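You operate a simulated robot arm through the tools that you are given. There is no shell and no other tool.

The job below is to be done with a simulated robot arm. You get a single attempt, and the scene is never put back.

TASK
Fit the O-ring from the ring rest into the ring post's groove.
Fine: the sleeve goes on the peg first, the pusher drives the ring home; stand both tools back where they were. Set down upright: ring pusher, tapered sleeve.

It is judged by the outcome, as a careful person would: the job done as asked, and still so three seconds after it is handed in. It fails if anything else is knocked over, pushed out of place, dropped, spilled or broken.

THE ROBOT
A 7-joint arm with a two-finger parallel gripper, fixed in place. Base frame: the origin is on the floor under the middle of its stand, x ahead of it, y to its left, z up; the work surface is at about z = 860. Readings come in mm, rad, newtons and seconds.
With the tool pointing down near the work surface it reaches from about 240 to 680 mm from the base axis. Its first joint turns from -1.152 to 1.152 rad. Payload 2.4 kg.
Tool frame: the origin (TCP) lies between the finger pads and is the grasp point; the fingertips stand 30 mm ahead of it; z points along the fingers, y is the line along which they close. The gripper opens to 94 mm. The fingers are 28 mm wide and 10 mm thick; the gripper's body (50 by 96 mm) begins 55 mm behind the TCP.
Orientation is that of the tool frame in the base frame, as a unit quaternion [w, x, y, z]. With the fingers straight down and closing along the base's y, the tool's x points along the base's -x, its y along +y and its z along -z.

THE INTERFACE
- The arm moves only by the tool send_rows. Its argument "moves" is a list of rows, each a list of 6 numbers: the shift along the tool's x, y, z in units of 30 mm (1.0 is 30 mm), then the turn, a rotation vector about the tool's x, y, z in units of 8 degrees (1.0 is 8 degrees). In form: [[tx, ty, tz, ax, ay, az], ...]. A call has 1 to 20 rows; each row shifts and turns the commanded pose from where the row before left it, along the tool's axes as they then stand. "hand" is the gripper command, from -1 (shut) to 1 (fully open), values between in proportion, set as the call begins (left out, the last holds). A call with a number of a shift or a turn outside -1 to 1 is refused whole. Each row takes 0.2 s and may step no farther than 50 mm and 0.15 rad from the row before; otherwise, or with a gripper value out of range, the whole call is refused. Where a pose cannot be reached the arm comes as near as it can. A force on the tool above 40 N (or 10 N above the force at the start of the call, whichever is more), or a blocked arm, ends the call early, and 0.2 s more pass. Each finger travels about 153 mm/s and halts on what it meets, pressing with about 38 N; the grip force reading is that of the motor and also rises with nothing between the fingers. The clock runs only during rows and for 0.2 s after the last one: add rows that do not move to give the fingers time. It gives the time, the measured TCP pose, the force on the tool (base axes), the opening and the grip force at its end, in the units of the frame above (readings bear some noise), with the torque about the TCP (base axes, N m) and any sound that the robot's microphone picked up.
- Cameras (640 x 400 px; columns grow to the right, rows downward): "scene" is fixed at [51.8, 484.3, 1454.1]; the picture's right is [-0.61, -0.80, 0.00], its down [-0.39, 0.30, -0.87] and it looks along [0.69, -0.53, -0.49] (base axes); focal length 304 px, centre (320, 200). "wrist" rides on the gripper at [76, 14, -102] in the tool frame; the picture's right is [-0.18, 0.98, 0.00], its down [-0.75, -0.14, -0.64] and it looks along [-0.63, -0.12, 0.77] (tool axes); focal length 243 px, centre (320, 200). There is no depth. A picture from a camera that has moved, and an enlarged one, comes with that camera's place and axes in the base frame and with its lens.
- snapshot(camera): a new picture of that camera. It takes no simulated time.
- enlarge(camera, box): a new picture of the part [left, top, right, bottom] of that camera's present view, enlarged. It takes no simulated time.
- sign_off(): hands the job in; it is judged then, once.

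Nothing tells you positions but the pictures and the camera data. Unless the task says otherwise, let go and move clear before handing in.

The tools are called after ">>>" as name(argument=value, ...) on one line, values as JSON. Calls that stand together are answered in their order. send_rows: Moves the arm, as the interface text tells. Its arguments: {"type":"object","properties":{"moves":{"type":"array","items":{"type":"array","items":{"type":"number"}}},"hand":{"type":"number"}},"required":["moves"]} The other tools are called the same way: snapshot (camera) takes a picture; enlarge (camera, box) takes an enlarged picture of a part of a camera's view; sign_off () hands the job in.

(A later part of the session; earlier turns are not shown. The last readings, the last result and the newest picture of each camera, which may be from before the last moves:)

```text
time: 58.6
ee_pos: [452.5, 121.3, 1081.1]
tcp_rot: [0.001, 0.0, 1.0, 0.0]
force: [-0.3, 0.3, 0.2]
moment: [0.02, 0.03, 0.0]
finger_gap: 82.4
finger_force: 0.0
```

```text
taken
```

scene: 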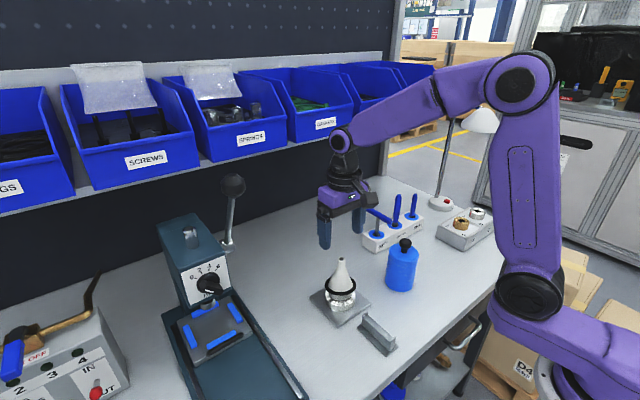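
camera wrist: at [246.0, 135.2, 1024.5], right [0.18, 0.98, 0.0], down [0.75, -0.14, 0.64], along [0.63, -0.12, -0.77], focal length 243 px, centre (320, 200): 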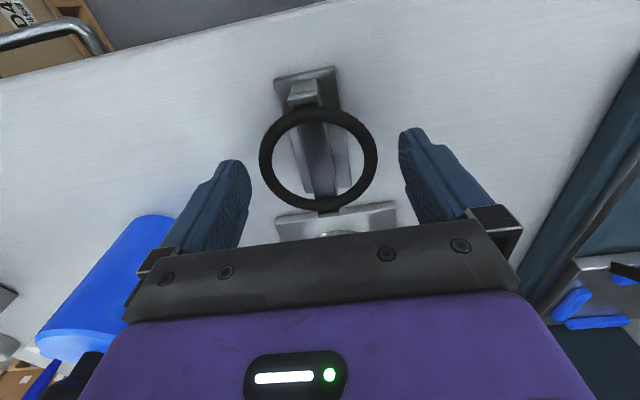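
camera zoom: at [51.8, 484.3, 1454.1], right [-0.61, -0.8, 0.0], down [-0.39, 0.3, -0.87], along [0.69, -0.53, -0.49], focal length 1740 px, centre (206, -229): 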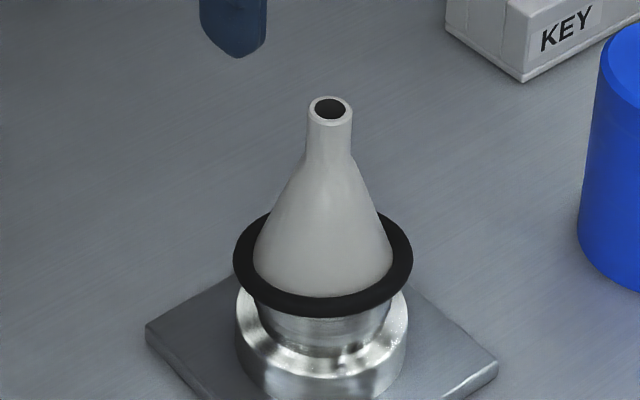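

The ring sits level around the base of the sleeve, so the pusher is next. I'm moving above it at about (399, -50) to measure the knob.

>>> send_rows(moves=[[0.299, -0.942, -0.2, 0, 0, 0], [0.299, -0.942, 0, 0, 0, 0], [0.299, -0.942, 0, 0, 0, 0], [0.299, -0.942, 0, 0, 0, 0], [0.299, -0.942, 0, 0, 0, 0], [0.299, -0.942, 0, 0, 0, 0], [0, 0, 0, 0, 0, 0], [0, 0, 0, 0, 0, 0]])

>>> snapshot(camera="wrist")

>>> enlarge(camera="wrist", box=[260, 20, 380, 170])

>>> enlarge(camera="scene", box=[340, 210, 440, 300])

```text
time: 60.4
ee_pos: [395.6, -49.9, 1090.0]
tcp_rot: [0.0, 0.0, 1.0, 0.0]
force: [0.0, 0.7, -0.2]
moment: [-0.02, -0.01, -0.04]
finger_gap: 82.4
finger_force: 0.1
```

```text
taken
camera wrist: at [319.0, -35.5, 1192.5], right [0.18, 0.98, 0.0], down [0.75, -0.14, 0.64], along [0.63, -0.12, -0.77], focal length 243 px, centre (320, 200)
```

wrist: 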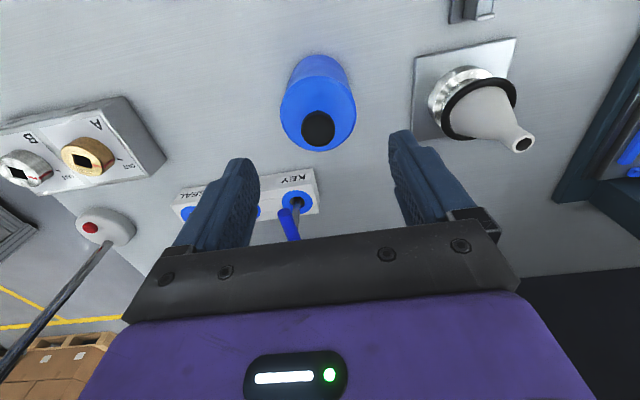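

```text
2.67 times, centred on (320, 95) of wrist
camera zoom: at [319.0, -35.5, 1192.5], right [0.18, 0.98, 0.0], down [0.75, -0.14, 0.64], along [0.63, -0.12, -0.77], focal length 647 px, centre (320, 480)
```

zoom: 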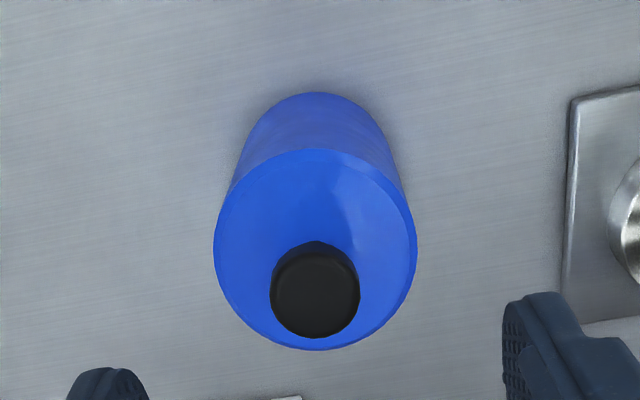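

```text
4.44 times, centred on (390, 255) of scene
camera zoom: at [51.8, 484.3, 1454.1], right [-0.61, -0.8, 0.0], down [-0.39, 0.3, -0.87], along [0.69, -0.53, -0.49], focal length 1353 px, centre (9, -44)
```

zoom: 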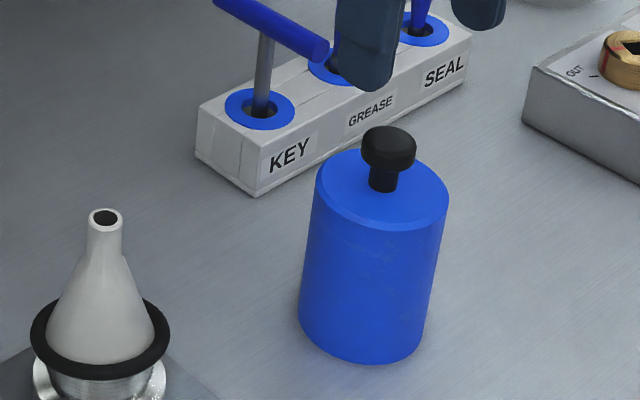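

The pusher's axis is about 9 mm ahead of and 3 mm to the right of the tool. Its body top is near z 960 and the knob top near z 993. I'm shifting over it and descending to just above the knob to verify.

>>> send_rows(moves=[[-0.313, -0.113, 0, 0, 0, 0], [0, 0, 0.6, 0, 0, 0], [0, 0, 0.7, 0, 0, 0], [0, 0, 0.5, 0, 0, 0], [0, 0, 0, 0, 0, 0], [0, 0, 0, 0, 0, 0]], hand=0.15)

>>> enlarge(camera="wrist", box=[250, 60, 390, 210])

>>> enlarge(camera="scene", box=[360, 215, 440, 300])

```text
time: 61.8
ee_pos: [406.2, -53.1, 1034.3]
tcp_rot: [0.0, 0.0, 1.0, -0.001]
force: [0.0, 0.3, 0.0]
moment: [0.01, 0.0, -0.01]
finger_gap: 54.1
finger_force: 0.1
```

```text
2.67 times, centred on (320, 135) of wrist
camera zoom: at [329.4, -39.5, 1137.3], right [0.18, 0.98, 0.0], down [0.75, -0.14, 0.64], along [0.63, -0.12, -0.77], focal length 647 px, centre (320, 373)
```

zoom: 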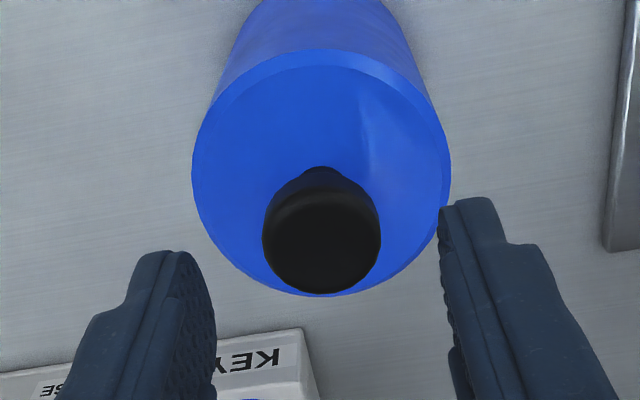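

```text
4.71 times, centred on (400, 258) of scene
camera zoom: at [51.8, 484.3, 1454.1], right [-0.61, -0.8, 0.0], down [-0.39, 0.3, -0.87], along [0.69, -0.53, -0.49], focal length 1433 px, centre (-56, -71)
```

zoom: 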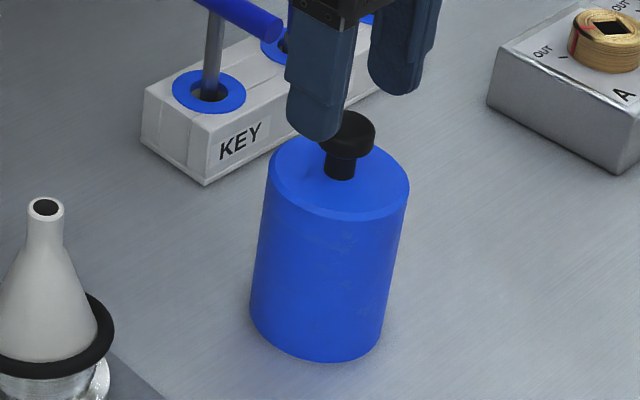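

The tool axis is on the knob. I'm lowering the fingers around it, stopping before the tips reach the body.

>>> send_rows(moves=[[-0.017, 0.01, 0.4, 0, 0, 0], [0, 0, 0.4, 0, 0, 0], [0, 0, 0.3, 0, 0, 0], [0, 0, 0.15, 0, 0, 0], [0, 0, 0, 0, 0, 0], [0, 0, 0, 0, 0, 0]])

>>> enlarge(camera="wrist", box=[250, 60, 390, 210])

>>> enlarge(camera="scene", box=[370, 220, 430, 280])

```text
time: 63.2
ee_pos: [407.4, -51.3, 999.0]
tcp_rot: [0.001, 0.0, 1.0, -0.001]
force: [-0.7, -0.6, -0.4]
moment: [0.03, 0.05, -0.01]
finger_gap: 54.0
finger_force: 0.0
```

```text
2.67 times, centred on (320, 135) of wrist
camera zoom: at [329.9, -37.8, 1100.5], right [0.18, 0.98, 0.0], down [0.75, -0.14, 0.64], along [0.63, -0.12, -0.77], focal length 647 px, centre (320, 373)
```

zoom: 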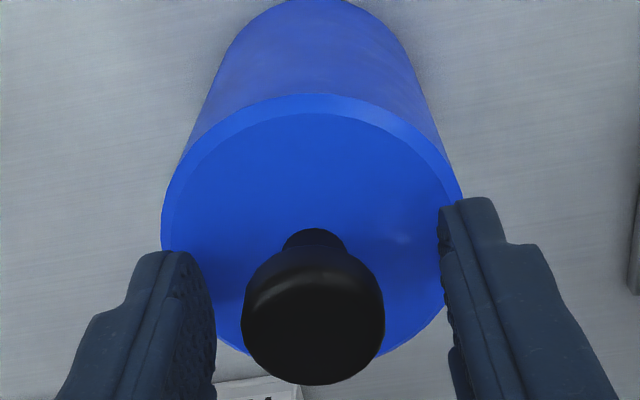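

```text
6.67 times, centred on (400, 250) of scene
camera zoom: at [51.8, 484.3, 1454.1], right [-0.61, -0.8, 0.0], down [-0.39, 0.3, -0.87], along [0.69, -0.53, -0.49], focal length 2030 px, centre (-213, -133)
```

zoom: 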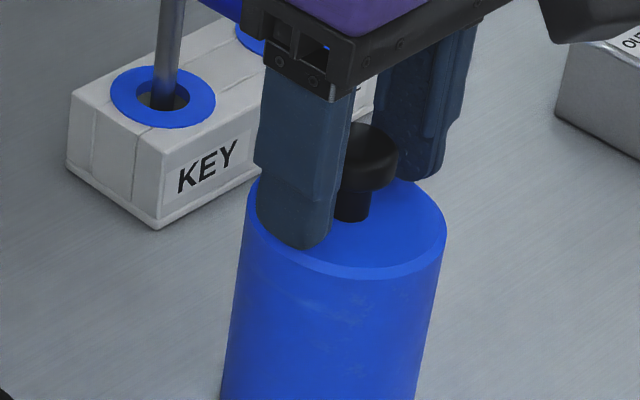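

The knob sits between the fingers and the tips are above the body. I'm lowering 3 mm more with a 1 mm sideways correction, then gripping the knob.

>>> send_rows(moves=[[0, -0.035, 0.1, 0, 0, 0], [0, 0, 0, 0, 0, 0]])

>>> send_rows(moves=[[0, 0, 0, 0, 0, 0], [0, 0, 0, 0, 0, 0], [0, 0, 0, 0, 0, 0], [0, 0, 0, 0, 0, 0]], hand=-1)

>>> enlarge(camera="wrist", box=[250, 60, 390, 210])

>>> enlarge(camera="scene", box=[360, 215, 440, 300])

```text
time: 63.8
ee_pos: [407.5, -52.2, 995.2]
tcp_rot: [0.001, 0.001, 1.0, 0.0]
force: [0.2, 0.5, 0.1]
moment: [0.02, 0.01, 0.02]
finger_gap: 54.1
finger_force: 0.0
```

```text
time: 64.8
ee_pos: [406.7, -52.6, 995.1]
tcp_rot: [0.0, 0.0, 1.0, 0.001]
force: [0.5, 0.5, 0.2]
moment: [0.01, -0.04, -0.02]
finger_gap: 28.6
finger_force: 38.1
```

```text
2.67 times, centred on (320, 135) of wrist
camera zoom: at [329.8, -39.0, 1097.5], right [0.18, 0.98, 0.0], down [0.75, -0.14, 0.64], along [0.63, -0.12, -0.77], focal length 647 px, centre (320, 373)
```

zoom: 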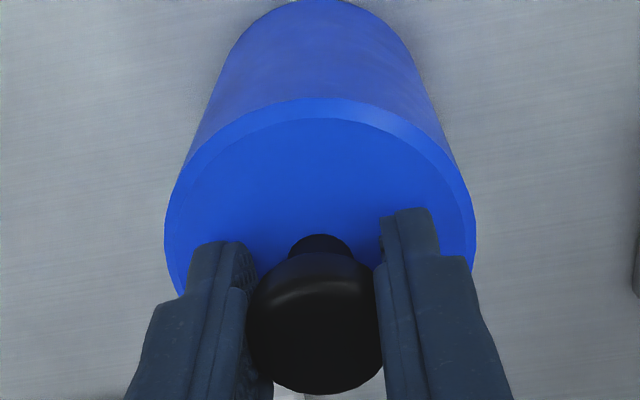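

```text
4.71 times, centred on (400, 258) of scene
camera zoom: at [51.8, 484.3, 1454.1], right [-0.61, -0.8, 0.0], down [-0.39, 0.3, -0.87], along [0.69, -0.53, -0.49], focal length 1433 px, centre (-56, -71)
```

zoom: 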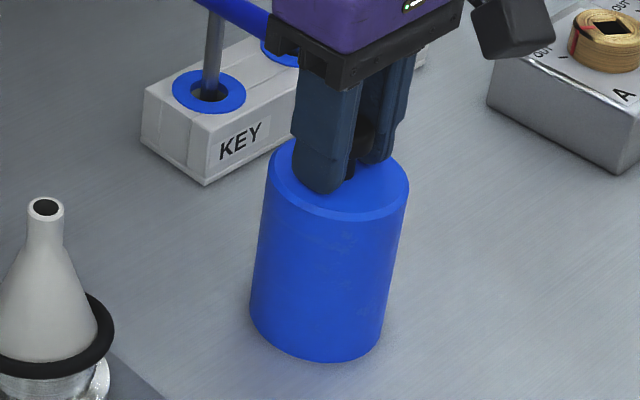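

The knob is gripped at 28.6 mm. I'm lifting slowly to check the hold and the weight.

>>> send_rows(moves=[[0, 0, -0.1, 0, 0, 0], [0, 0, -0.15, 0, 0, 0], [0, 0, -0.2, 0, 0, 0], [0, 0, -0.2, 0, 0, 0], [0, 0, 0, 0, 0, 0]])

>>> enlarge(camera="wrist", box=[250, 60, 390, 210])

>>> enlarge(camera="scene", box=[360, 215, 440, 300])

```text
time: 66.0
ee_pos: [407.7, -53.7, 1014.2]
tcp_rot: [0.0, 0.001, 1.0, 0.0]
force: [0.5, -0.1, -1.6]
moment: [-0.01, -0.01, -0.03]
finger_gap: 28.9
finger_force: 38.2
```

```text
2.67 times, centred on (320, 135) of wrist
camera zoom: at [330.4, -39.5, 1116.8], right [0.18, 0.98, 0.0], down [0.75, -0.14, 0.64], along [0.63, -0.12, -0.77], focal length 647 px, centre (320, 373)
```

zoom: 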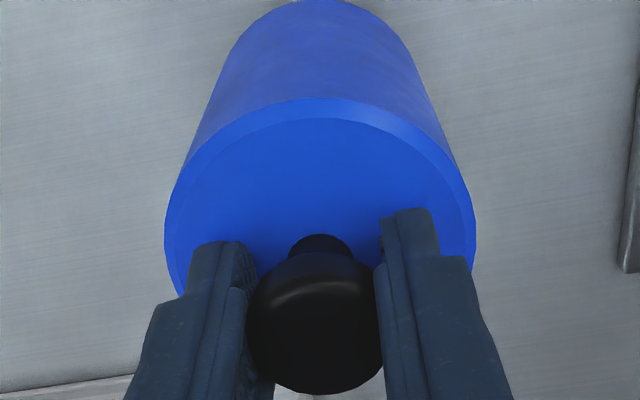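

```text
4.71 times, centred on (400, 258) of scene
camera zoom: at [51.8, 484.3, 1454.1], right [-0.61, -0.8, 0.0], down [-0.39, 0.3, -0.87], along [0.69, -0.53, -0.49], focal length 1433 px, centre (-56, -71)
```

zoom: 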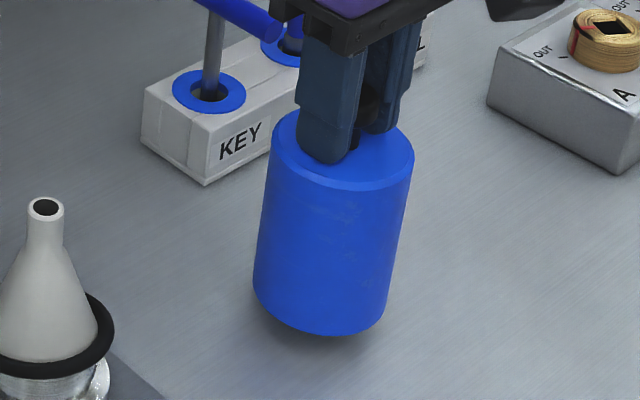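

The pusher is held firmly and weighs about 1.7 N. I'm lifting it until its bottom clears the top of the sleeve.

>>> send_rows(moves=[[0, 0, -0.25, 0, 0, 0], [0, 0, -0.3, 0, 0, 0], [0, 0, -0.3, 0, 0, 0], [0, 0, -0.3, 0, 0, 0], [0, 0, -0.3, 0, 0, 0], [0, 0, -0.3, 0, 0, 0], [0, 0, -0.3, 0, 0, 0], [0, 0, -0.3, 0, 0, 0], [0, 0, -0.3, 0, 0, 0], [0, 0, -0.3, 0, 0, 0], [0, 0, -0.3, 0, 0, 0], [0, 0, -0.3, 0, 0, 0], [0, 0, -0.3, 0, 0, 0], [0, 0, -0.3, 0, 0, 0], [0, 0, -0.3, 0, 0, 0], [0, 0, -0.3, 0, 0, 0], [0, 0, 0, 0, 0, 0]])

>>> snapshot(camera="wrist")

>>> snapshot(camera="scene")

```text
time: 69.6
ee_pos: [408.9, -53.1, 1156.3]
tcp_rot: [0.0, 0.001, 1.0, 0.0]
force: [-0.7, 0.4, -1.0]
moment: [-0.02, 0.01, -0.01]
finger_gap: 28.7
finger_force: 38.0
```

```text
taken
camera wrist: at [331.0, -39.9, 1259.3], right [0.18, 0.98, 0.0], down [0.75, -0.14, 0.64], along [0.63, -0.12, -0.77], focal length 243 px, centre (320, 200)
```

wrist: 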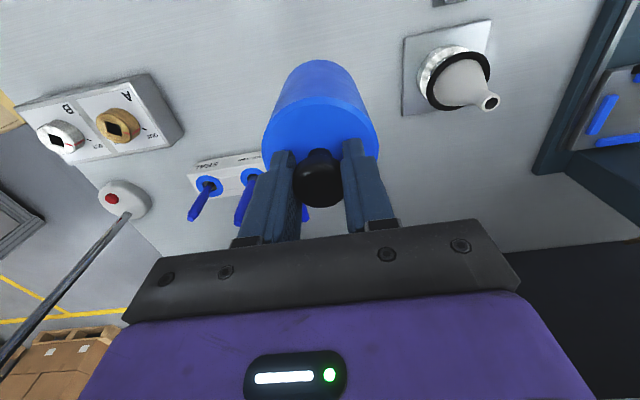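

```text
taken
```

scene: 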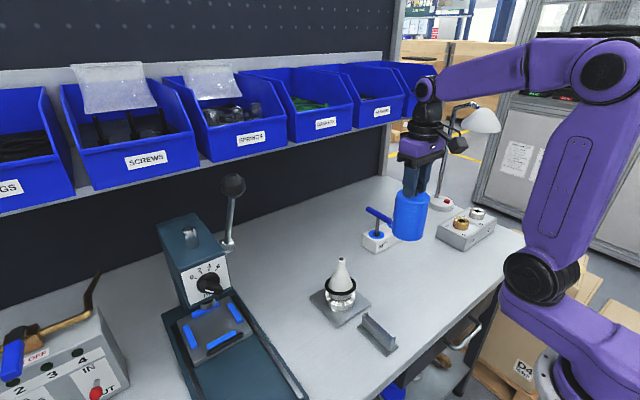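

The sleeve with the ring is visible to the right of the pusher. I'm moving closer and re-measuring the sleeve axis before going over it.

>>> send_rows(moves=[[-0.0687, 0.3138, 0, 0, 0, 0], [-0.0687, 0.3138, 0, 0, 0, 0], [-0.0687, 0.3138, 0, 0, 0, 0], [-0.0687, 0.3138, 0, 0, 0, 0], [-0.0687, 0.3138, 0, 0, 0, 0], [-0.0687, 0.3138, 0, 0, 0, 0], [-0.0687, 0.3138, 0, 0, 0, 0], [-0.0687, 0.3138, 0, 0, 0, 0], [-0.0687, 0.3138, 0, 0, 0, 0], [-0.0687, 0.3138, 0, 0, 0, 0], [0, 0, 0, 0, 0, 0], [0, 0, 0, 0, 0, 0]])

>>> enlarge(camera="wrist", box=[260, 20, 440, 170])

>>> enlarge(camera="scene", box=[300, 190, 400, 310])

```text
time: 72.2
ee_pos: [427.8, 40.1, 1155.9]
tcp_rot: [0.0, 0.0, 1.0, 0.0]
force: [0.2, -0.1, -2.3]
moment: [0.0, 0.03, -0.01]
finger_gap: 29.1
finger_force: 37.8
```

```text
2.67 times, centred on (350, 95) of wrist
camera zoom: at [350.5, 53.4, 1258.4], right [0.18, 0.98, 0.0], down [0.75, -0.14, 0.64], along [0.63, -0.12, -0.77], focal length 647 px, centre (240, 480)
```

zoom: 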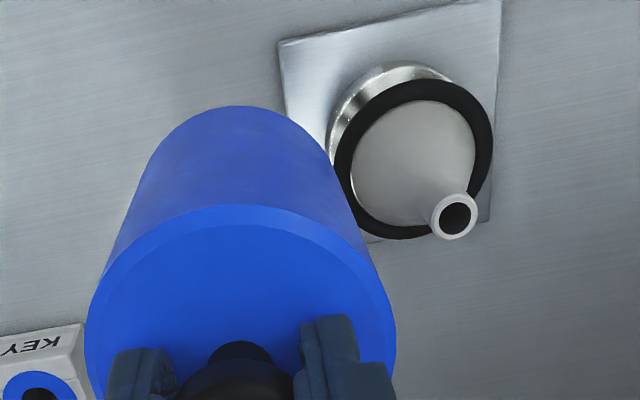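

```text
3.33 times, centred on (350, 250) of scene
camera zoom: at [51.8, 484.3, 1454.1], right [-0.61, -0.8, 0.0], down [-0.39, 0.3, -0.87], along [0.69, -0.53, -0.49], focal length 1015 px, centre (220, 33)
```

zoom: 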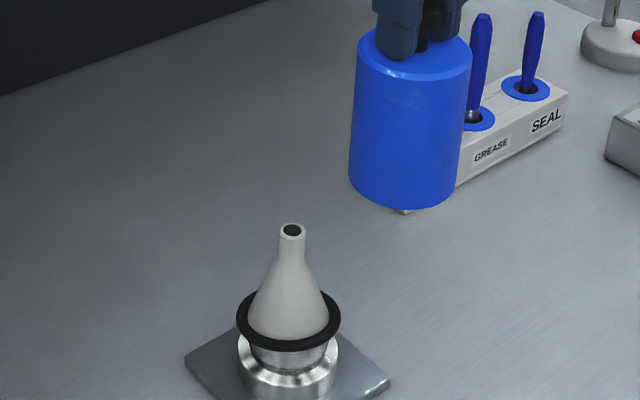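

>>> send_rows(moves=[[-0.0737, 0.297, 0, 0, 0, 0], [-0.0737, 0.297, 0, 0, 0, 0], [-0.0737, 0.297, 0, 0, 0, 0], [-0.0737, 0.297, 0, 0, 0, 0], [-0.0737, 0.297, 0, 0, 0, 0], [-0.0737, 0.297, 0, 0, 0, 0], [-0.0737, 0.297, 0, 0, 0, 0], [-0.0737, 0.297, 0, 0, 0, 0], [-0.0737, 0.297, 0, 0, 0, 0], [0, 0, 0, 0, 0, 0], [0, 0, 0, 0, 0, 0]])

>>> enlarge(camera="scene", box=[295, 200, 385, 310])

>>> enlarge(camera="wrist", box=[250, 20, 390, 170])

```text
time: 74.6
ee_pos: [448.6, 120.4, 1157.0]
tcp_rot: [-0.001, -0.001, 1.0, 0.0]
force: [0.2, 0.1, -2.2]
moment: [-0.01, -0.01, 0.0]
finger_gap: 28.6
finger_force: 38.3
```

```text
3.64 times, centred on (340, 255) of scene
camera zoom: at [51.8, 484.3, 1454.1], right [-0.61, -0.8, 0.0], down [-0.39, 0.3, -0.87], along [0.69, -0.53, -0.49], focal length 1107 px, centre (247, 0)
```

zoom: 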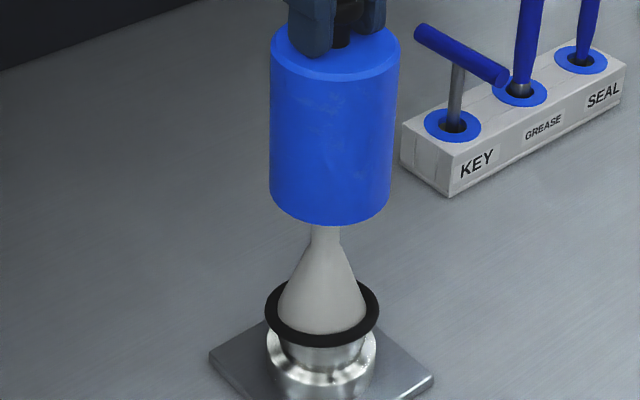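

```text
2.67 times, centred on (320, 95) of wrist
camera zoom: at [370.8, 133.8, 1259.8], right [0.18, 0.98, 0.0], down [0.75, -0.14, 0.64], along [0.63, -0.12, -0.77], focal length 647 px, centre (320, 480)
```

zoom: 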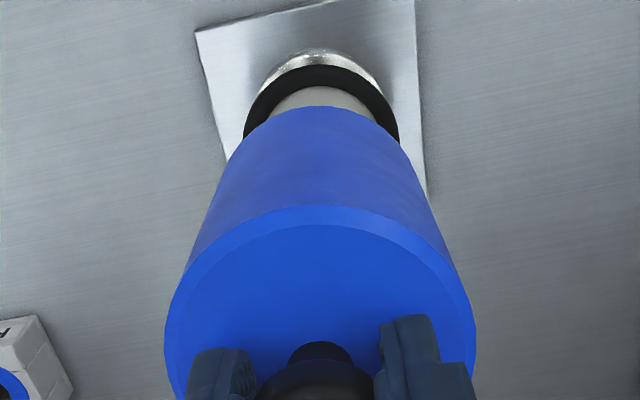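

>>> enlarge(camera="scene", box=[310, 235, 370, 275])

>>> enlarge(camera="wrist", box=[280, 20, 360, 80])

```text
10.00 times, centred on (340, 255) of scene
camera zoom: at [51.8, 484.3, 1454.1], right [-0.61, -0.8, 0.0], down [-0.39, 0.3, -0.87], along [0.69, -0.53, -0.49], focal length 3045 px, centre (120, -350)
```

zoom: 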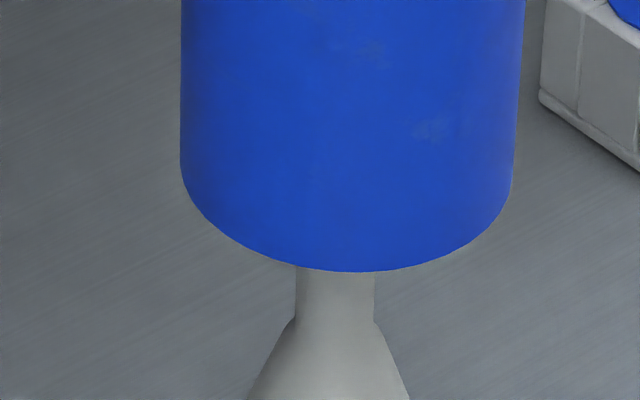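

```text
6.67 times, centred on (320, 50) of wrist
camera zoom: at [370.8, 133.8, 1259.8], right [0.18, 0.98, 0.0], down [0.75, -0.14, 0.64], along [0.63, -0.12, -0.77], focal length 1618 px, centre (320, 1200)
```

zoom: 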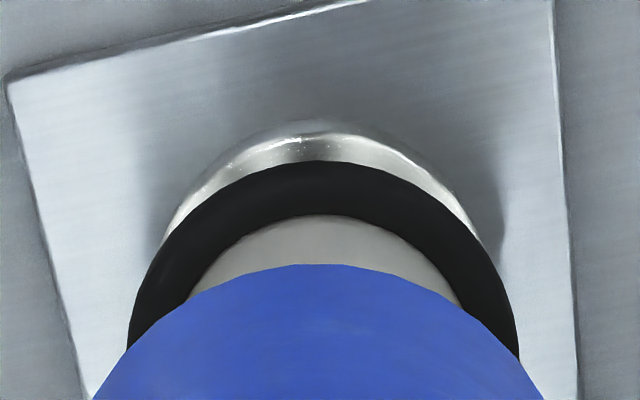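

The pusher needs to shift about 1 mm in x and 0.5 mm in y to be concentric. I'm applying that and lowering it over the sleeve.

>>> send_rows(moves=[[-0.033, 0.018, 0, 0, 0, 0], [0, 0, 0.15, 0, 0, 0], [0, 0, 0.2, 0, 0, 0], [0, 0, 0.3, 0, 0, 0], [0, 0, 0.3, 0, 0, 0], [0, 0, 0.3, 0, 0, 0], [0, 0, 0, 0, 0, 0]])

>>> enlarge(camera="scene", box=[300, 230, 380, 310])

>>> enlarge(camera="wrist", box=[280, 20, 360, 80])

```text
time: 76.2
ee_pos: [450.0, 121.8, 1118.6]
tcp_rot: [0.001, 0.0, 1.0, 0.0]
force: [0.4, -0.6, -1.3]
moment: [0.0, 0.02, 0.01]
finger_gap: 28.5
finger_force: 38.4
```

```text
5.00 times, centred on (340, 270) of scene
camera zoom: at [51.9, 484.3, 1454.1], right [-0.61, -0.8, 0.0], down [-0.39, 0.3, -0.87], along [0.69, -0.53, -0.49], focal length 1522 px, centre (220, -150)
```

zoom: 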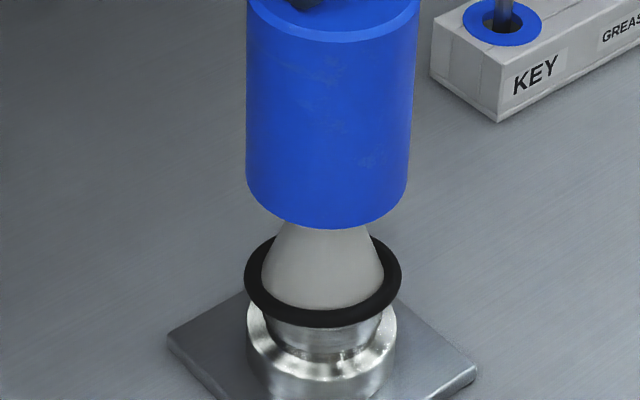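

```text
6.67 times, centred on (320, 50) of wrist
camera zoom: at [372.3, 134.8, 1220.7], right [0.18, 0.98, 0.0], down [0.75, -0.14, 0.64], along [0.63, -0.12, -0.77], focal length 1618 px, centre (320, 1200)
```

zoom: 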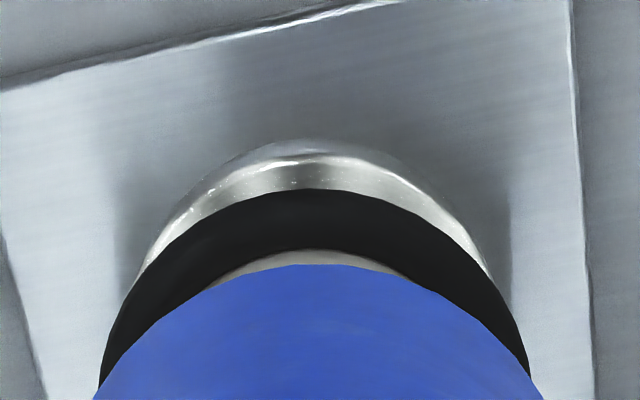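

>>> send_rows(moves=[[0.007, -0.02, 0, 0, 0, 0], [0, 0, 0.2, 0, 0, 0], [0, 0, 0.2, 0, 0, 0], [0, 0, 0.2, 0, 0, 0], [0, 0, 0, 0, 0, 0], [0, 0, 0, 0, 0, 0]])

>>> enlarge(camera="scene", box=[310, 250, 370, 310])

>>> enlarge(camera="wrist", box=[270, 20, 370, 100])

```text
time: 77.6
ee_pos: [449.3, 119.9, 1100.7]
tcp_rot: [0.0, 0.0, 1.0, 0.0]
force: [-0.3, 1.0, -1.9]
moment: [0.01, 0.03, 0.01]
finger_gap: 28.5
finger_force: 38.2
```

```text
6.67 times, centred on (340, 280) of scene
camera zoom: at [51.9, 484.3, 1454.1], right [-0.61, -0.8, 0.0], down [-0.39, 0.3, -0.87], along [0.69, -0.53, -0.49], focal length 2030 px, centre (187, -333)
```

zoom: 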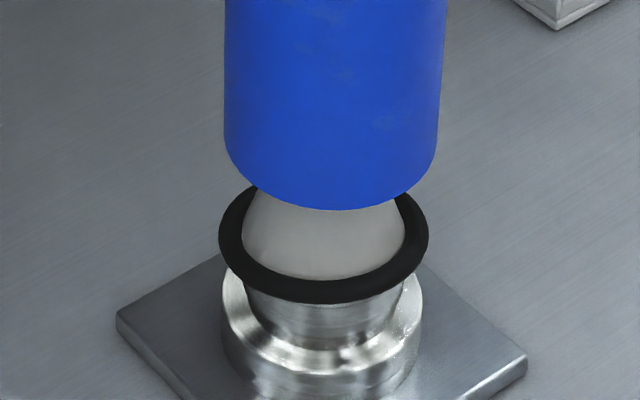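

```text
5.00 times, centred on (320, 60) of wrist
camera zoom: at [371.9, 133.6, 1203.5], right [0.18, 0.98, 0.0], down [0.75, -0.14, 0.64], along [0.63, -0.12, -0.77], focal length 1213 px, centre (320, 900)
```

zoom: 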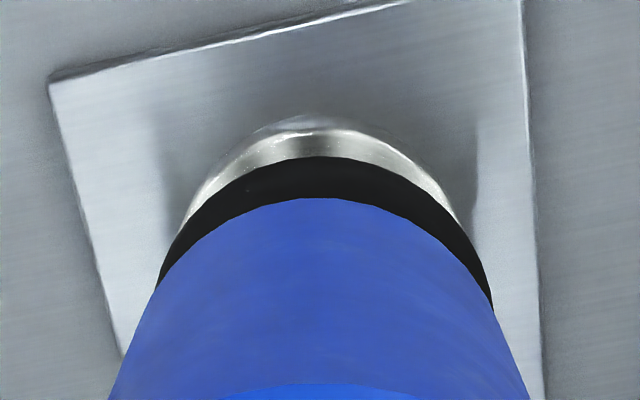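

The pusher is nearly concentric with the ring. I'm making a half-millimetre correction and continuing down toward the ring in small steps.

>>> send_rows(moves=[[-0.01, 0.017, 0, 0, 0, 0], [0, 0, 0.15, 0, 0, 0], [0, 0, 0.15, 0, 0, 0], [0, 0, 0.15, 0, 0, 0], [0, 0, 0.1, 0, 0, 0], [0, 0, 0.1, 0, 0, 0], [0, 0, 0, 0, 0, 0]])

>>> enlarge(camera="scene", box=[310, 250, 370, 310])

>>> enlarge(camera="wrist", box=[270, 20, 370, 100])

```text
time: 79.2
ee_pos: [449.4, 120.8, 1082.2]
tcp_rot: [0.0, 0.0, 1.0, 0.0]
force: [0.3, 0.3, -1.9]
moment: [0.02, 0.01, -0.03]
finger_gap: 28.6
finger_force: 37.7
```

```text
6.67 times, centred on (340, 280) of scene
camera zoom: at [51.9, 484.3, 1454.1], right [-0.61, -0.8, 0.0], down [-0.39, 0.3, -0.87], along [0.69, -0.53, -0.49], focal length 2030 px, centre (187, -333)
```

zoom: 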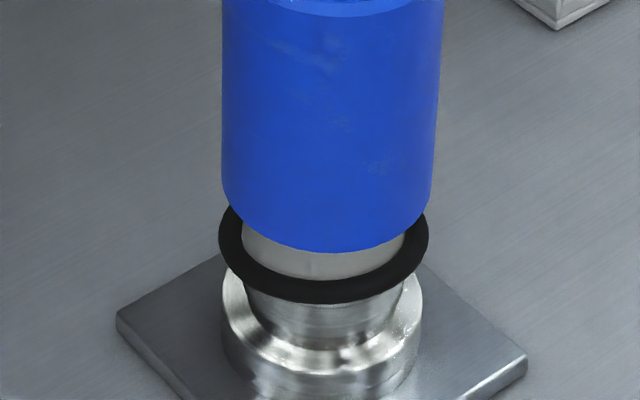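

```text
5.00 times, centred on (320, 60) of wrist
camera zoom: at [372.0, 134.4, 1184.6], right [0.18, 0.98, 0.0], down [0.75, -0.14, 0.64], along [0.63, -0.12, -0.77], focal length 1213 px, centre (320, 900)
```

zoom: 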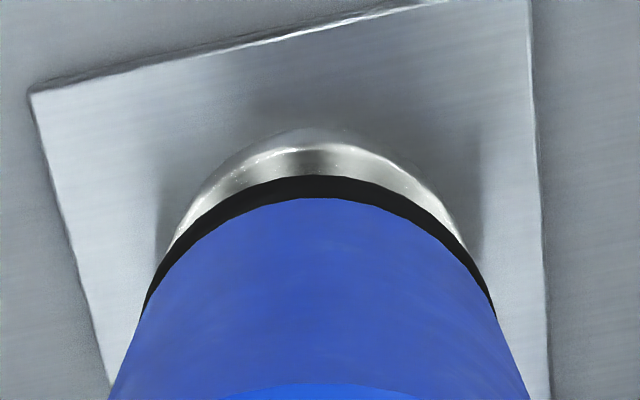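

Both views now show the pusher concentric with the ring. I'm lowering it onto the ring.

>>> send_rows(moves=[[0, 0, 0.1, 0, 0, 0], [0, 0, 0.1, 0, 0, 0], [0, 0, 0.1, 0, 0, 0], [0, 0, 0.1, 0, 0, 0], [0, 0, 0.07, 0, 0, 0], [0, 0, 0, 0, 0, 0]])

>>> enlarge(camera="scene", box=[310, 250, 370, 310])

>>> enlarge(camera="wrist", box=[270, 20, 370, 100])

```text
time: 80.6
ee_pos: [450.4, 120.7, 1068.6]
tcp_rot: [0.0, 0.0, 1.0, 0.001]
force: [0.7, -0.3, -1.6]
moment: [-0.01, 0.03, 0.0]
finger_gap: 28.4
finger_force: 38.5
```

```text
6.67 times, centred on (340, 280) of scene
camera zoom: at [51.9, 484.3, 1454.1], right [-0.61, -0.8, 0.0], down [-0.39, 0.3, -0.87], along [0.69, -0.53, -0.49], focal length 2030 px, centre (187, -333)
```

zoom: 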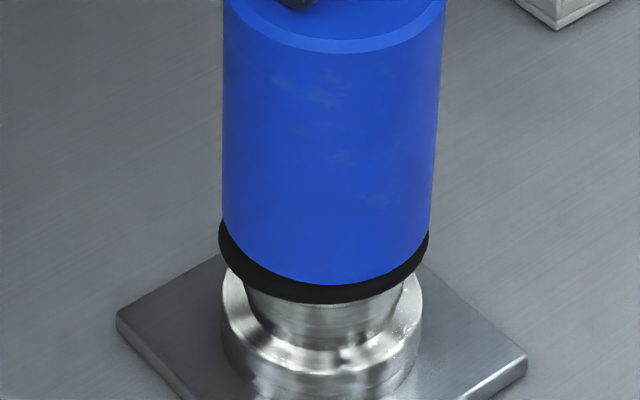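

```text
5.00 times, centred on (320, 60) of wrist
camera zoom: at [371.6, 134.4, 1170.1], right [0.18, 0.98, 0.0], down [0.75, -0.14, 0.64], along [0.63, -0.12, -0.77], focal length 1213 px, centre (320, 900)
```

zoom: 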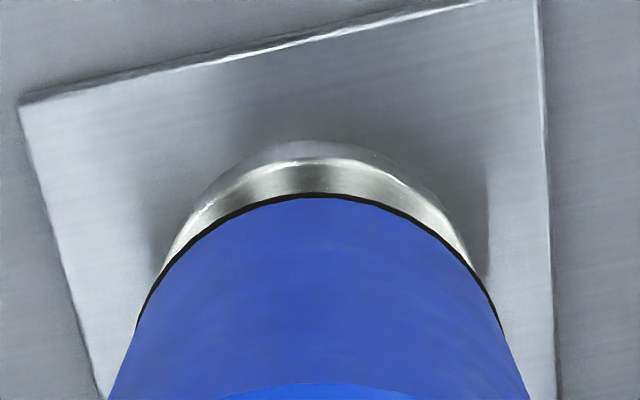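

>>> send_rows(moves=[[0, 0, 0.067, 0, 0, 0], [0, 0, 0.067, 0, 0, 0], [0, 0, 0, 0, 0, 0]])

>>> enlarge(camera="scene", box=[310, 250, 370, 310])

```text
time: 81.4
ee_pos: [449.5, 120.8, 1063.4]
tcp_rot: [0.0, 0.0, 1.0, 0.0]
force: [-0.3, -0.1, -1.1]
moment: [-0.01, -0.01, 0.04]
finger_gap: 28.4
finger_force: 38.5
```

```text
6.67 times, centred on (340, 280) of scene
camera zoom: at [51.9, 484.3, 1454.1], right [-0.61, -0.8, 0.0], down [-0.39, 0.3, -0.87], along [0.69, -0.53, -0.49], focal length 2030 px, centre (187, -333)
```

zoom: 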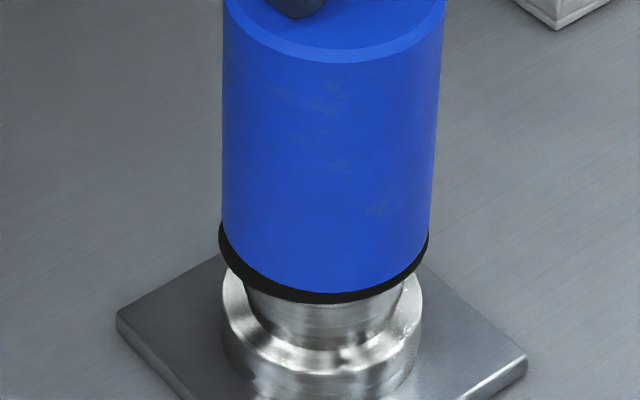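

>>> send_rows(moves=[[0, 0, 0.04, 0, 0, 0], [0, 0, 0.04, 0, 0, 0], [0, 0, 0.04, 0, 0, 0], [0, 0, 0, 0, 0, 0]])

>>> enlarge(camera="scene", box=[310, 250, 370, 310])

```text
time: 82.4
ee_pos: [448.5, 120.8, 1060.2]
tcp_rot: [0.0, 0.0, 1.0, 0.001]
force: [-2.4, 1.7, -0.8]
moment: [0.19, 0.28, 0.01]
finger_gap: 28.6
finger_force: 37.8
```

```text
6.67 times, centred on (340, 280) of scene
camera zoom: at [51.8, 484.4, 1454.0], right [-0.61, -0.8, 0.0], down [-0.39, 0.3, -0.87], along [0.69, -0.53, -0.49], focal length 2030 px, centre (187, -333)
```

zoom: 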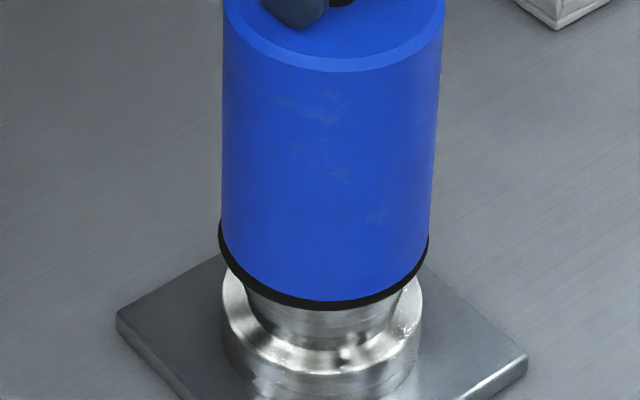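

The pusher has touched and the ring has started to move. I'm continuing to press down in 1 mm steps while watching the force.

>>> send_rows(moves=[[0, 0, 0.04, 0, 0, 0], [0, 0, 0.04, 0, 0, 0], [0, 0, 0.04, 0, 0, 0], [0, 0, 0, 0, 0, 0]])

>>> enlarge(camera="scene", box=[310, 250, 370, 310])

>>> enlarge(camera="wrist", box=[250, 20, 390, 190])

```text
time: 83.4
ee_pos: [448.6, 121.0, 1055.8]
tcp_rot: [-0.001, -0.001, 1.0, -0.001]
force: [-5.5, 0.5, 4.6]
moment: [0.05, 0.72, 0.0]
finger_gap: 28.6
finger_force: 38.0
```

```text
6.67 times, centred on (340, 280) of scene
camera zoom: at [51.6, 484.3, 1454.1], right [-0.61, -0.8, 0.0], down [-0.39, 0.3, -0.87], along [0.69, -0.53, -0.49], focal length 2030 px, centre (187, -333)
```

zoom: 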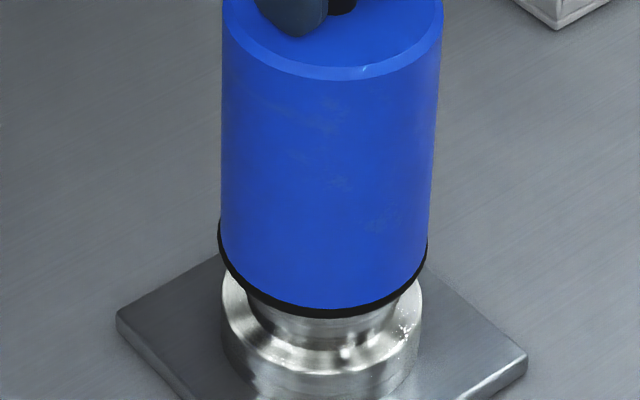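

```text
2.35 times, centred on (320, 105) of wrist
camera zoom: at [372.0, 134.3, 1158.7], right [0.18, 0.98, 0.0], down [0.75, -0.14, 0.64], along [0.63, -0.12, -0.77], focal length 571 px, centre (320, 424)
```

zoom: 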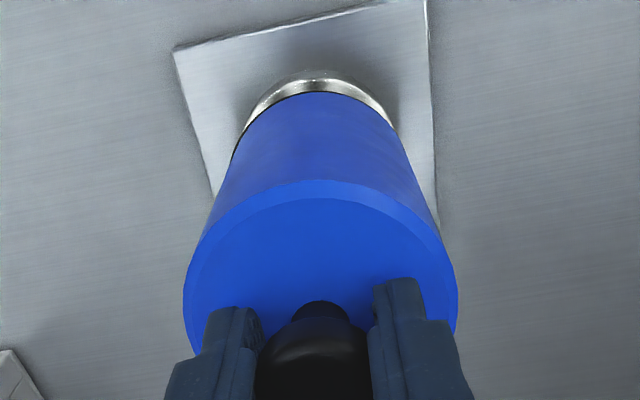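

There's a side force of -5.5 N in x, so the pusher is slightly too far forward. I'm easing it back half a millimetre and continuing down.

>>> send_rows(moves=[[0.017, 0, 0, 0, 0, 0], [0, 0, 0.04, 0, 0, 0], [0, 0, 0.04, 0, 0, 0], [0, 0, 0, 0, 0, 0]])

>>> enlarge(camera="scene", box=[310, 250, 370, 310])

```text
time: 84.4
ee_pos: [448.4, 120.7, 1053.8]
tcp_rot: [0.002, 0.0, 1.0, -0.001]
force: [-0.3, 0.2, -0.7]
moment: [0.03, -0.03, 0.01]
finger_gap: 28.7
finger_force: 37.7
```

```text
6.67 times, centred on (340, 280) of scene
camera zoom: at [51.8, 484.3, 1454.1], right [-0.61, -0.8, 0.0], down [-0.39, 0.3, -0.87], along [0.69, -0.53, -0.49], focal length 2030 px, centre (187, -333)
```

zoom: 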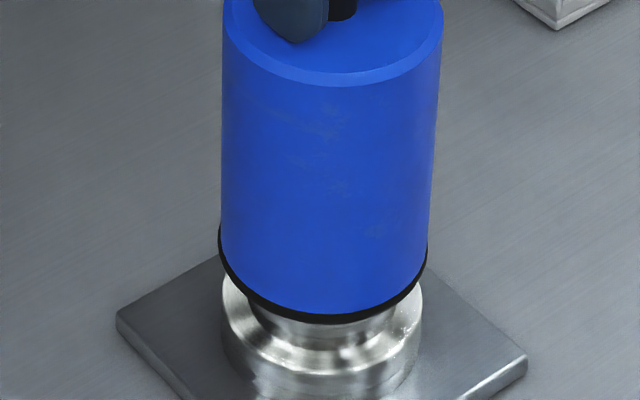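

The side load is gone and the ring keeps moving down with the pusher. Continuing.

>>> send_rows(moves=[[0, 0, 0.04, 0, 0, 0], [0, 0, 0.04, 0, 0, 0], [0, 0, 0.04, 0, 0, 0], [0, 0, 0, 0, 0, 0]])

>>> enlarge(camera="scene", box=[310, 250, 370, 310])

```text
time: 85.4
ee_pos: [449.3, 120.4, 1049.2]
tcp_rot: [-0.001, 0.0, 1.0, 0.001]
force: [0.1, -0.6, -0.7]
moment: [-0.01, -0.03, 0.02]
finger_gap: 28.8
finger_force: 37.5
```

```text
6.67 times, centred on (340, 280) of scene
camera zoom: at [51.9, 484.3, 1454.1], right [-0.61, -0.8, 0.0], down [-0.39, 0.3, -0.87], along [0.69, -0.53, -0.49], focal length 2030 px, centre (187, -333)
```

zoom: 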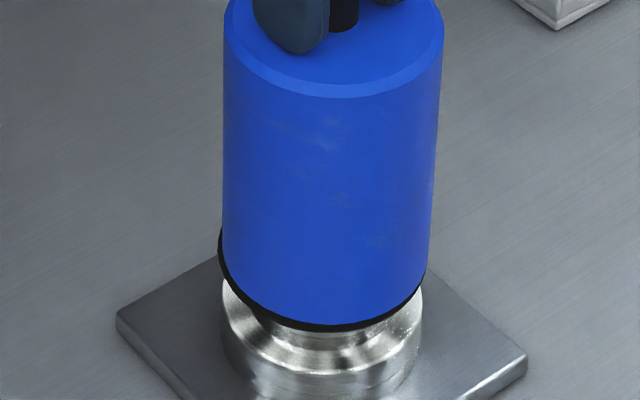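

>>> send_rows(moves=[[0, 0, 0.04, 0, 0, 0], [0, 0, 0.04, 0, 0, 0], [0, 0, 0.04, 0, 0, 0], [0, 0, 0, 0, 0, 0]])

>>> enlarge(camera="scene", box=[310, 250, 370, 310])

```text
time: 86.4
ee_pos: [449.9, 120.0, 1045.3]
tcp_rot: [0.0, 0.0, 1.0, 0.0]
force: [-0.7, 0.1, 0.2]
moment: [0.03, 0.1, -0.04]
finger_gap: 28.7
finger_force: 37.6
```

```text
6.67 times, centred on (340, 280) of scene
camera zoom: at [51.8, 484.3, 1454.1], right [-0.61, -0.8, 0.0], down [-0.39, 0.3, -0.87], along [0.69, -0.53, -0.49], focal length 2030 px, centre (187, -333)
```

zoom: 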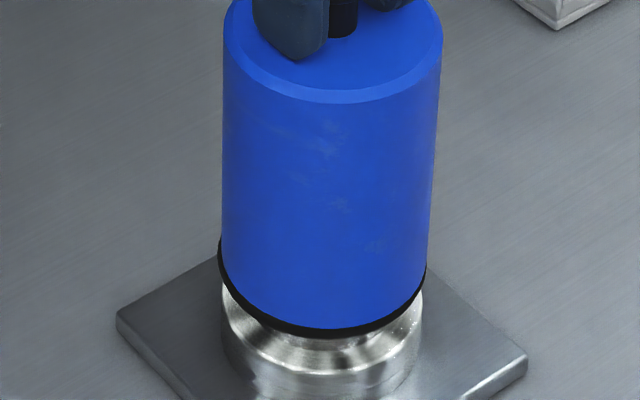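

>>> send_rows(moves=[[0, 0, 0.04, 0, 0, 0], [0, 0, 0.04, 0, 0, 0], [0, 0, 0.04, 0, 0, 0], [0, 0, 0, 0, 0, 0]])

>>> enlarge(camera="scene", box=[310, 250, 370, 310])

```text
time: 87.4
ee_pos: [449.4, 120.7, 1043.5]
tcp_rot: [-0.001, 0.0, 1.0, 0.0]
force: [-1.3, -0.8, 0.2]
moment: [-0.09, 0.11, 0.01]
finger_gap: 28.8
finger_force: 37.8
```

```text
6.67 times, centred on (340, 280) of scene
camera zoom: at [51.8, 484.3, 1454.1], right [-0.61, -0.8, 0.0], down [-0.39, 0.3, -0.87], along [0.69, -0.53, -0.49], focal length 2030 px, centre (187, -333)
```

zoom: 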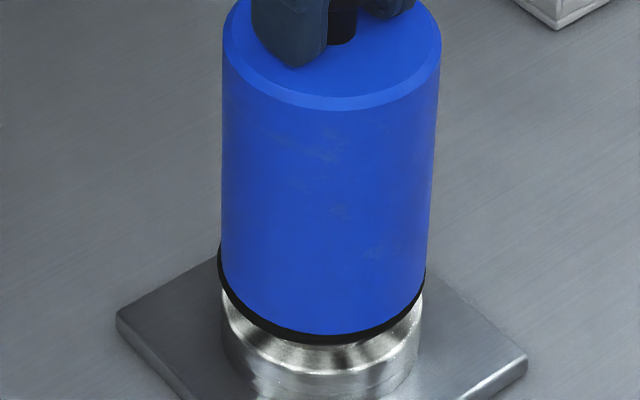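

>>> send_rows(moves=[[0, 0, 0.04, 0, 0, 0], [0, 0, 0.04, 0, 0, 0], [0, 0, 0.04, 0, 0, 0], [0, 0, 0, 0, 0, 0]])

>>> enlarge(camera="scene", box=[310, 250, 370, 310])

```text
time: 88.4
ee_pos: [449.3, 120.7, 1040.0]
tcp_rot: [0.0, 0.0, 1.0, 0.001]
force: [1.1, 0.1, 1.0]
moment: [0.08, -0.3, 0.0]
finger_gap: 28.5
finger_force: 37.8
```

```text
6.67 times, centred on (340, 280) of scene
camera zoom: at [51.9, 484.3, 1454.1], right [-0.61, -0.8, 0.0], down [-0.39, 0.3, -0.87], along [0.69, -0.53, -0.49], focal length 2030 px, centre (187, -333)
```

zoom: 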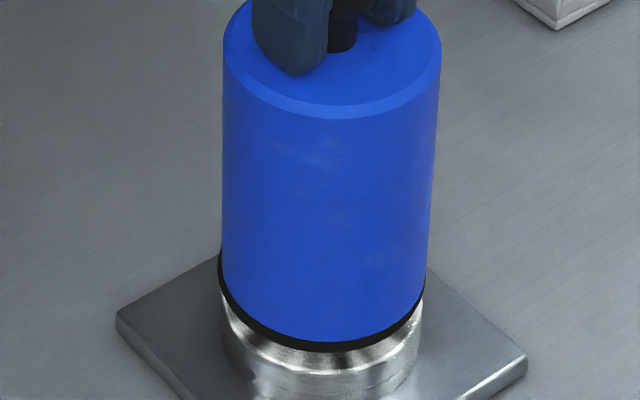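

>>> send_rows(moves=[[0, 0, 0.04, 0, 0, 0], [0, 0, 0.04, 0, 0, 0], [0, 0, 0.04, 0, 0, 0], [0, 0, 0, 0, 0, 0]])

>>> enlarge(camera="scene", box=[310, 250, 370, 310])

```text
time: 89.4
ee_pos: [448.9, 120.5, 1036.9]
tcp_rot: [-0.001, 0.001, 1.0, 0.001]
force: [-0.9, -0.8, 3.2]
moment: [0.02, -0.01, 0.03]
finger_gap: 28.8
finger_force: 38.6
```

```text
6.67 times, centred on (340, 280) of scene
camera zoom: at [51.8, 484.3, 1454.1], right [-0.61, -0.8, 0.0], down [-0.39, 0.3, -0.87], along [0.69, -0.53, -0.49], focal length 2030 px, centre (187, -333)
```

zoom: 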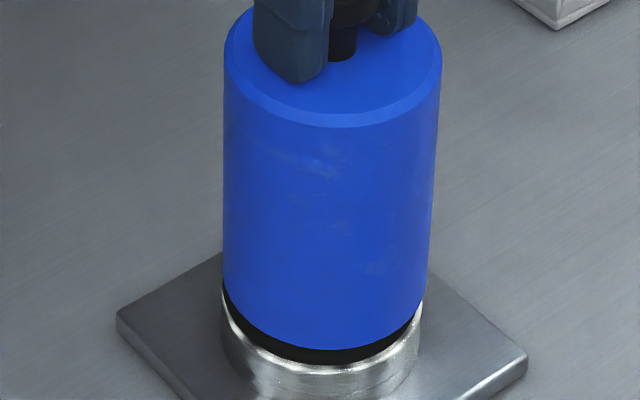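

The ring appears to have dropped away from the pusher toward the groove, because more of it now shows below the rim. I'm pressing slightly more to confirm it's home.

>>> send_rows(moves=[[0, 0, 0.035, 0, 0, 0], [0, 0, 0.035, 0, 0, 0], [0, 0, 0, 0, 0, 0]])

>>> enlarge(camera="scene", box=[310, 250, 370, 310])

>>> enlarge(camera="wrist", box=[270, 20, 370, 100])

```text
time: 90.2
ee_pos: [449.6, 120.7, 1036.9]
tcp_rot: [0.002, 0.0, 1.0, 0.002]
force: [-6.5, 1.6, 37.4]
moment: [0.1, 0.29, 0.02]
finger_gap: 28.7
finger_force: 38.6
```

```text
6.67 times, centred on (340, 280) of scene
camera zoom: at [51.0, 484.2, 1454.1], right [-0.61, -0.8, 0.0], down [-0.39, 0.3, -0.87], along [0.7, -0.53, -0.49], focal length 2030 px, centre (187, -333)
```

zoom: 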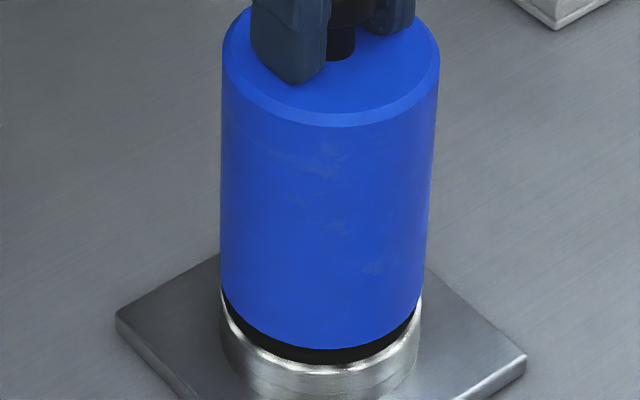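

```text
5.00 times, centred on (320, 60) of wrist
camera zoom: at [371.4, 133.8, 1138.2], right [0.18, 0.98, 0.0], down [0.75, -0.14, 0.65], along [0.63, -0.12, -0.76], focal length 1213 px, centre (320, 900)
```

zoom: 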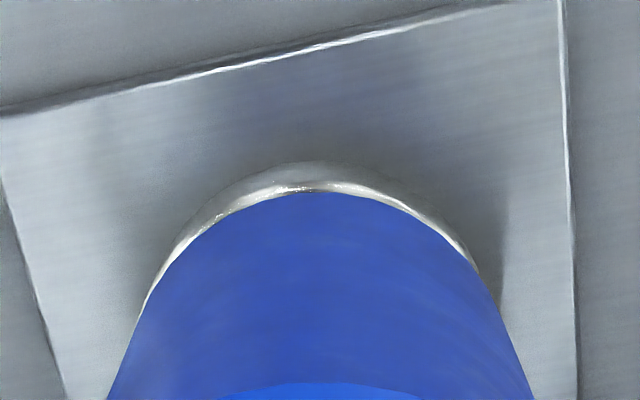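

A hard stop at 37 N means the pusher has bottomed out and the ring is driven home. I'm easing the load off and raising the pusher slowly, watching the sleeve and ring.

>>> send_rows(moves=[[0, 0, -0.07, 0, 0, 0], [0, 0, -0.1, 0, 0, 0], [0, 0, -0.15, 0, 0, 0], [0, 0, -0.2, 0, 0, 0], [0, 0, -0.2, 0, 0, 0], [0, 0, -0.2, 0, 0, 0], [0, 0, 0, 0, 0, 0]])

>>> enlarge(camera="scene", box=[310, 250, 370, 310])

```text
time: 91.8
ee_pos: [449.2, 119.8, 1061.4]
tcp_rot: [0.0, 0.0, 1.0, 0.001]
force: [0.1, -0.3, -0.9]
moment: [0.02, -0.01, -0.01]
finger_gap: 28.7
finger_force: 38.0
```

```text
6.67 times, centred on (340, 280) of scene
camera zoom: at [51.8, 484.3, 1454.1], right [-0.61, -0.8, 0.0], down [-0.39, 0.3, -0.87], along [0.69, -0.53, -0.49], focal length 2030 px, centre (187, -333)
```

zoom: 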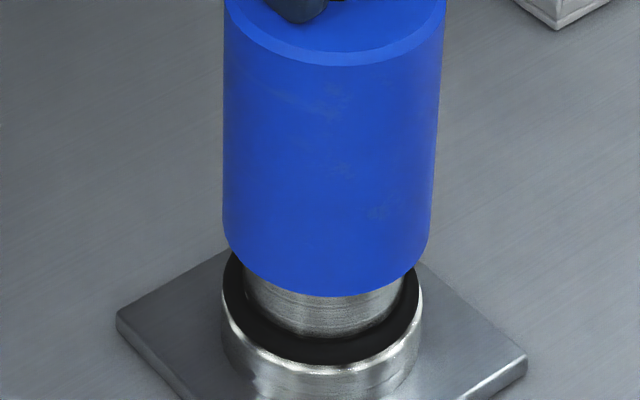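

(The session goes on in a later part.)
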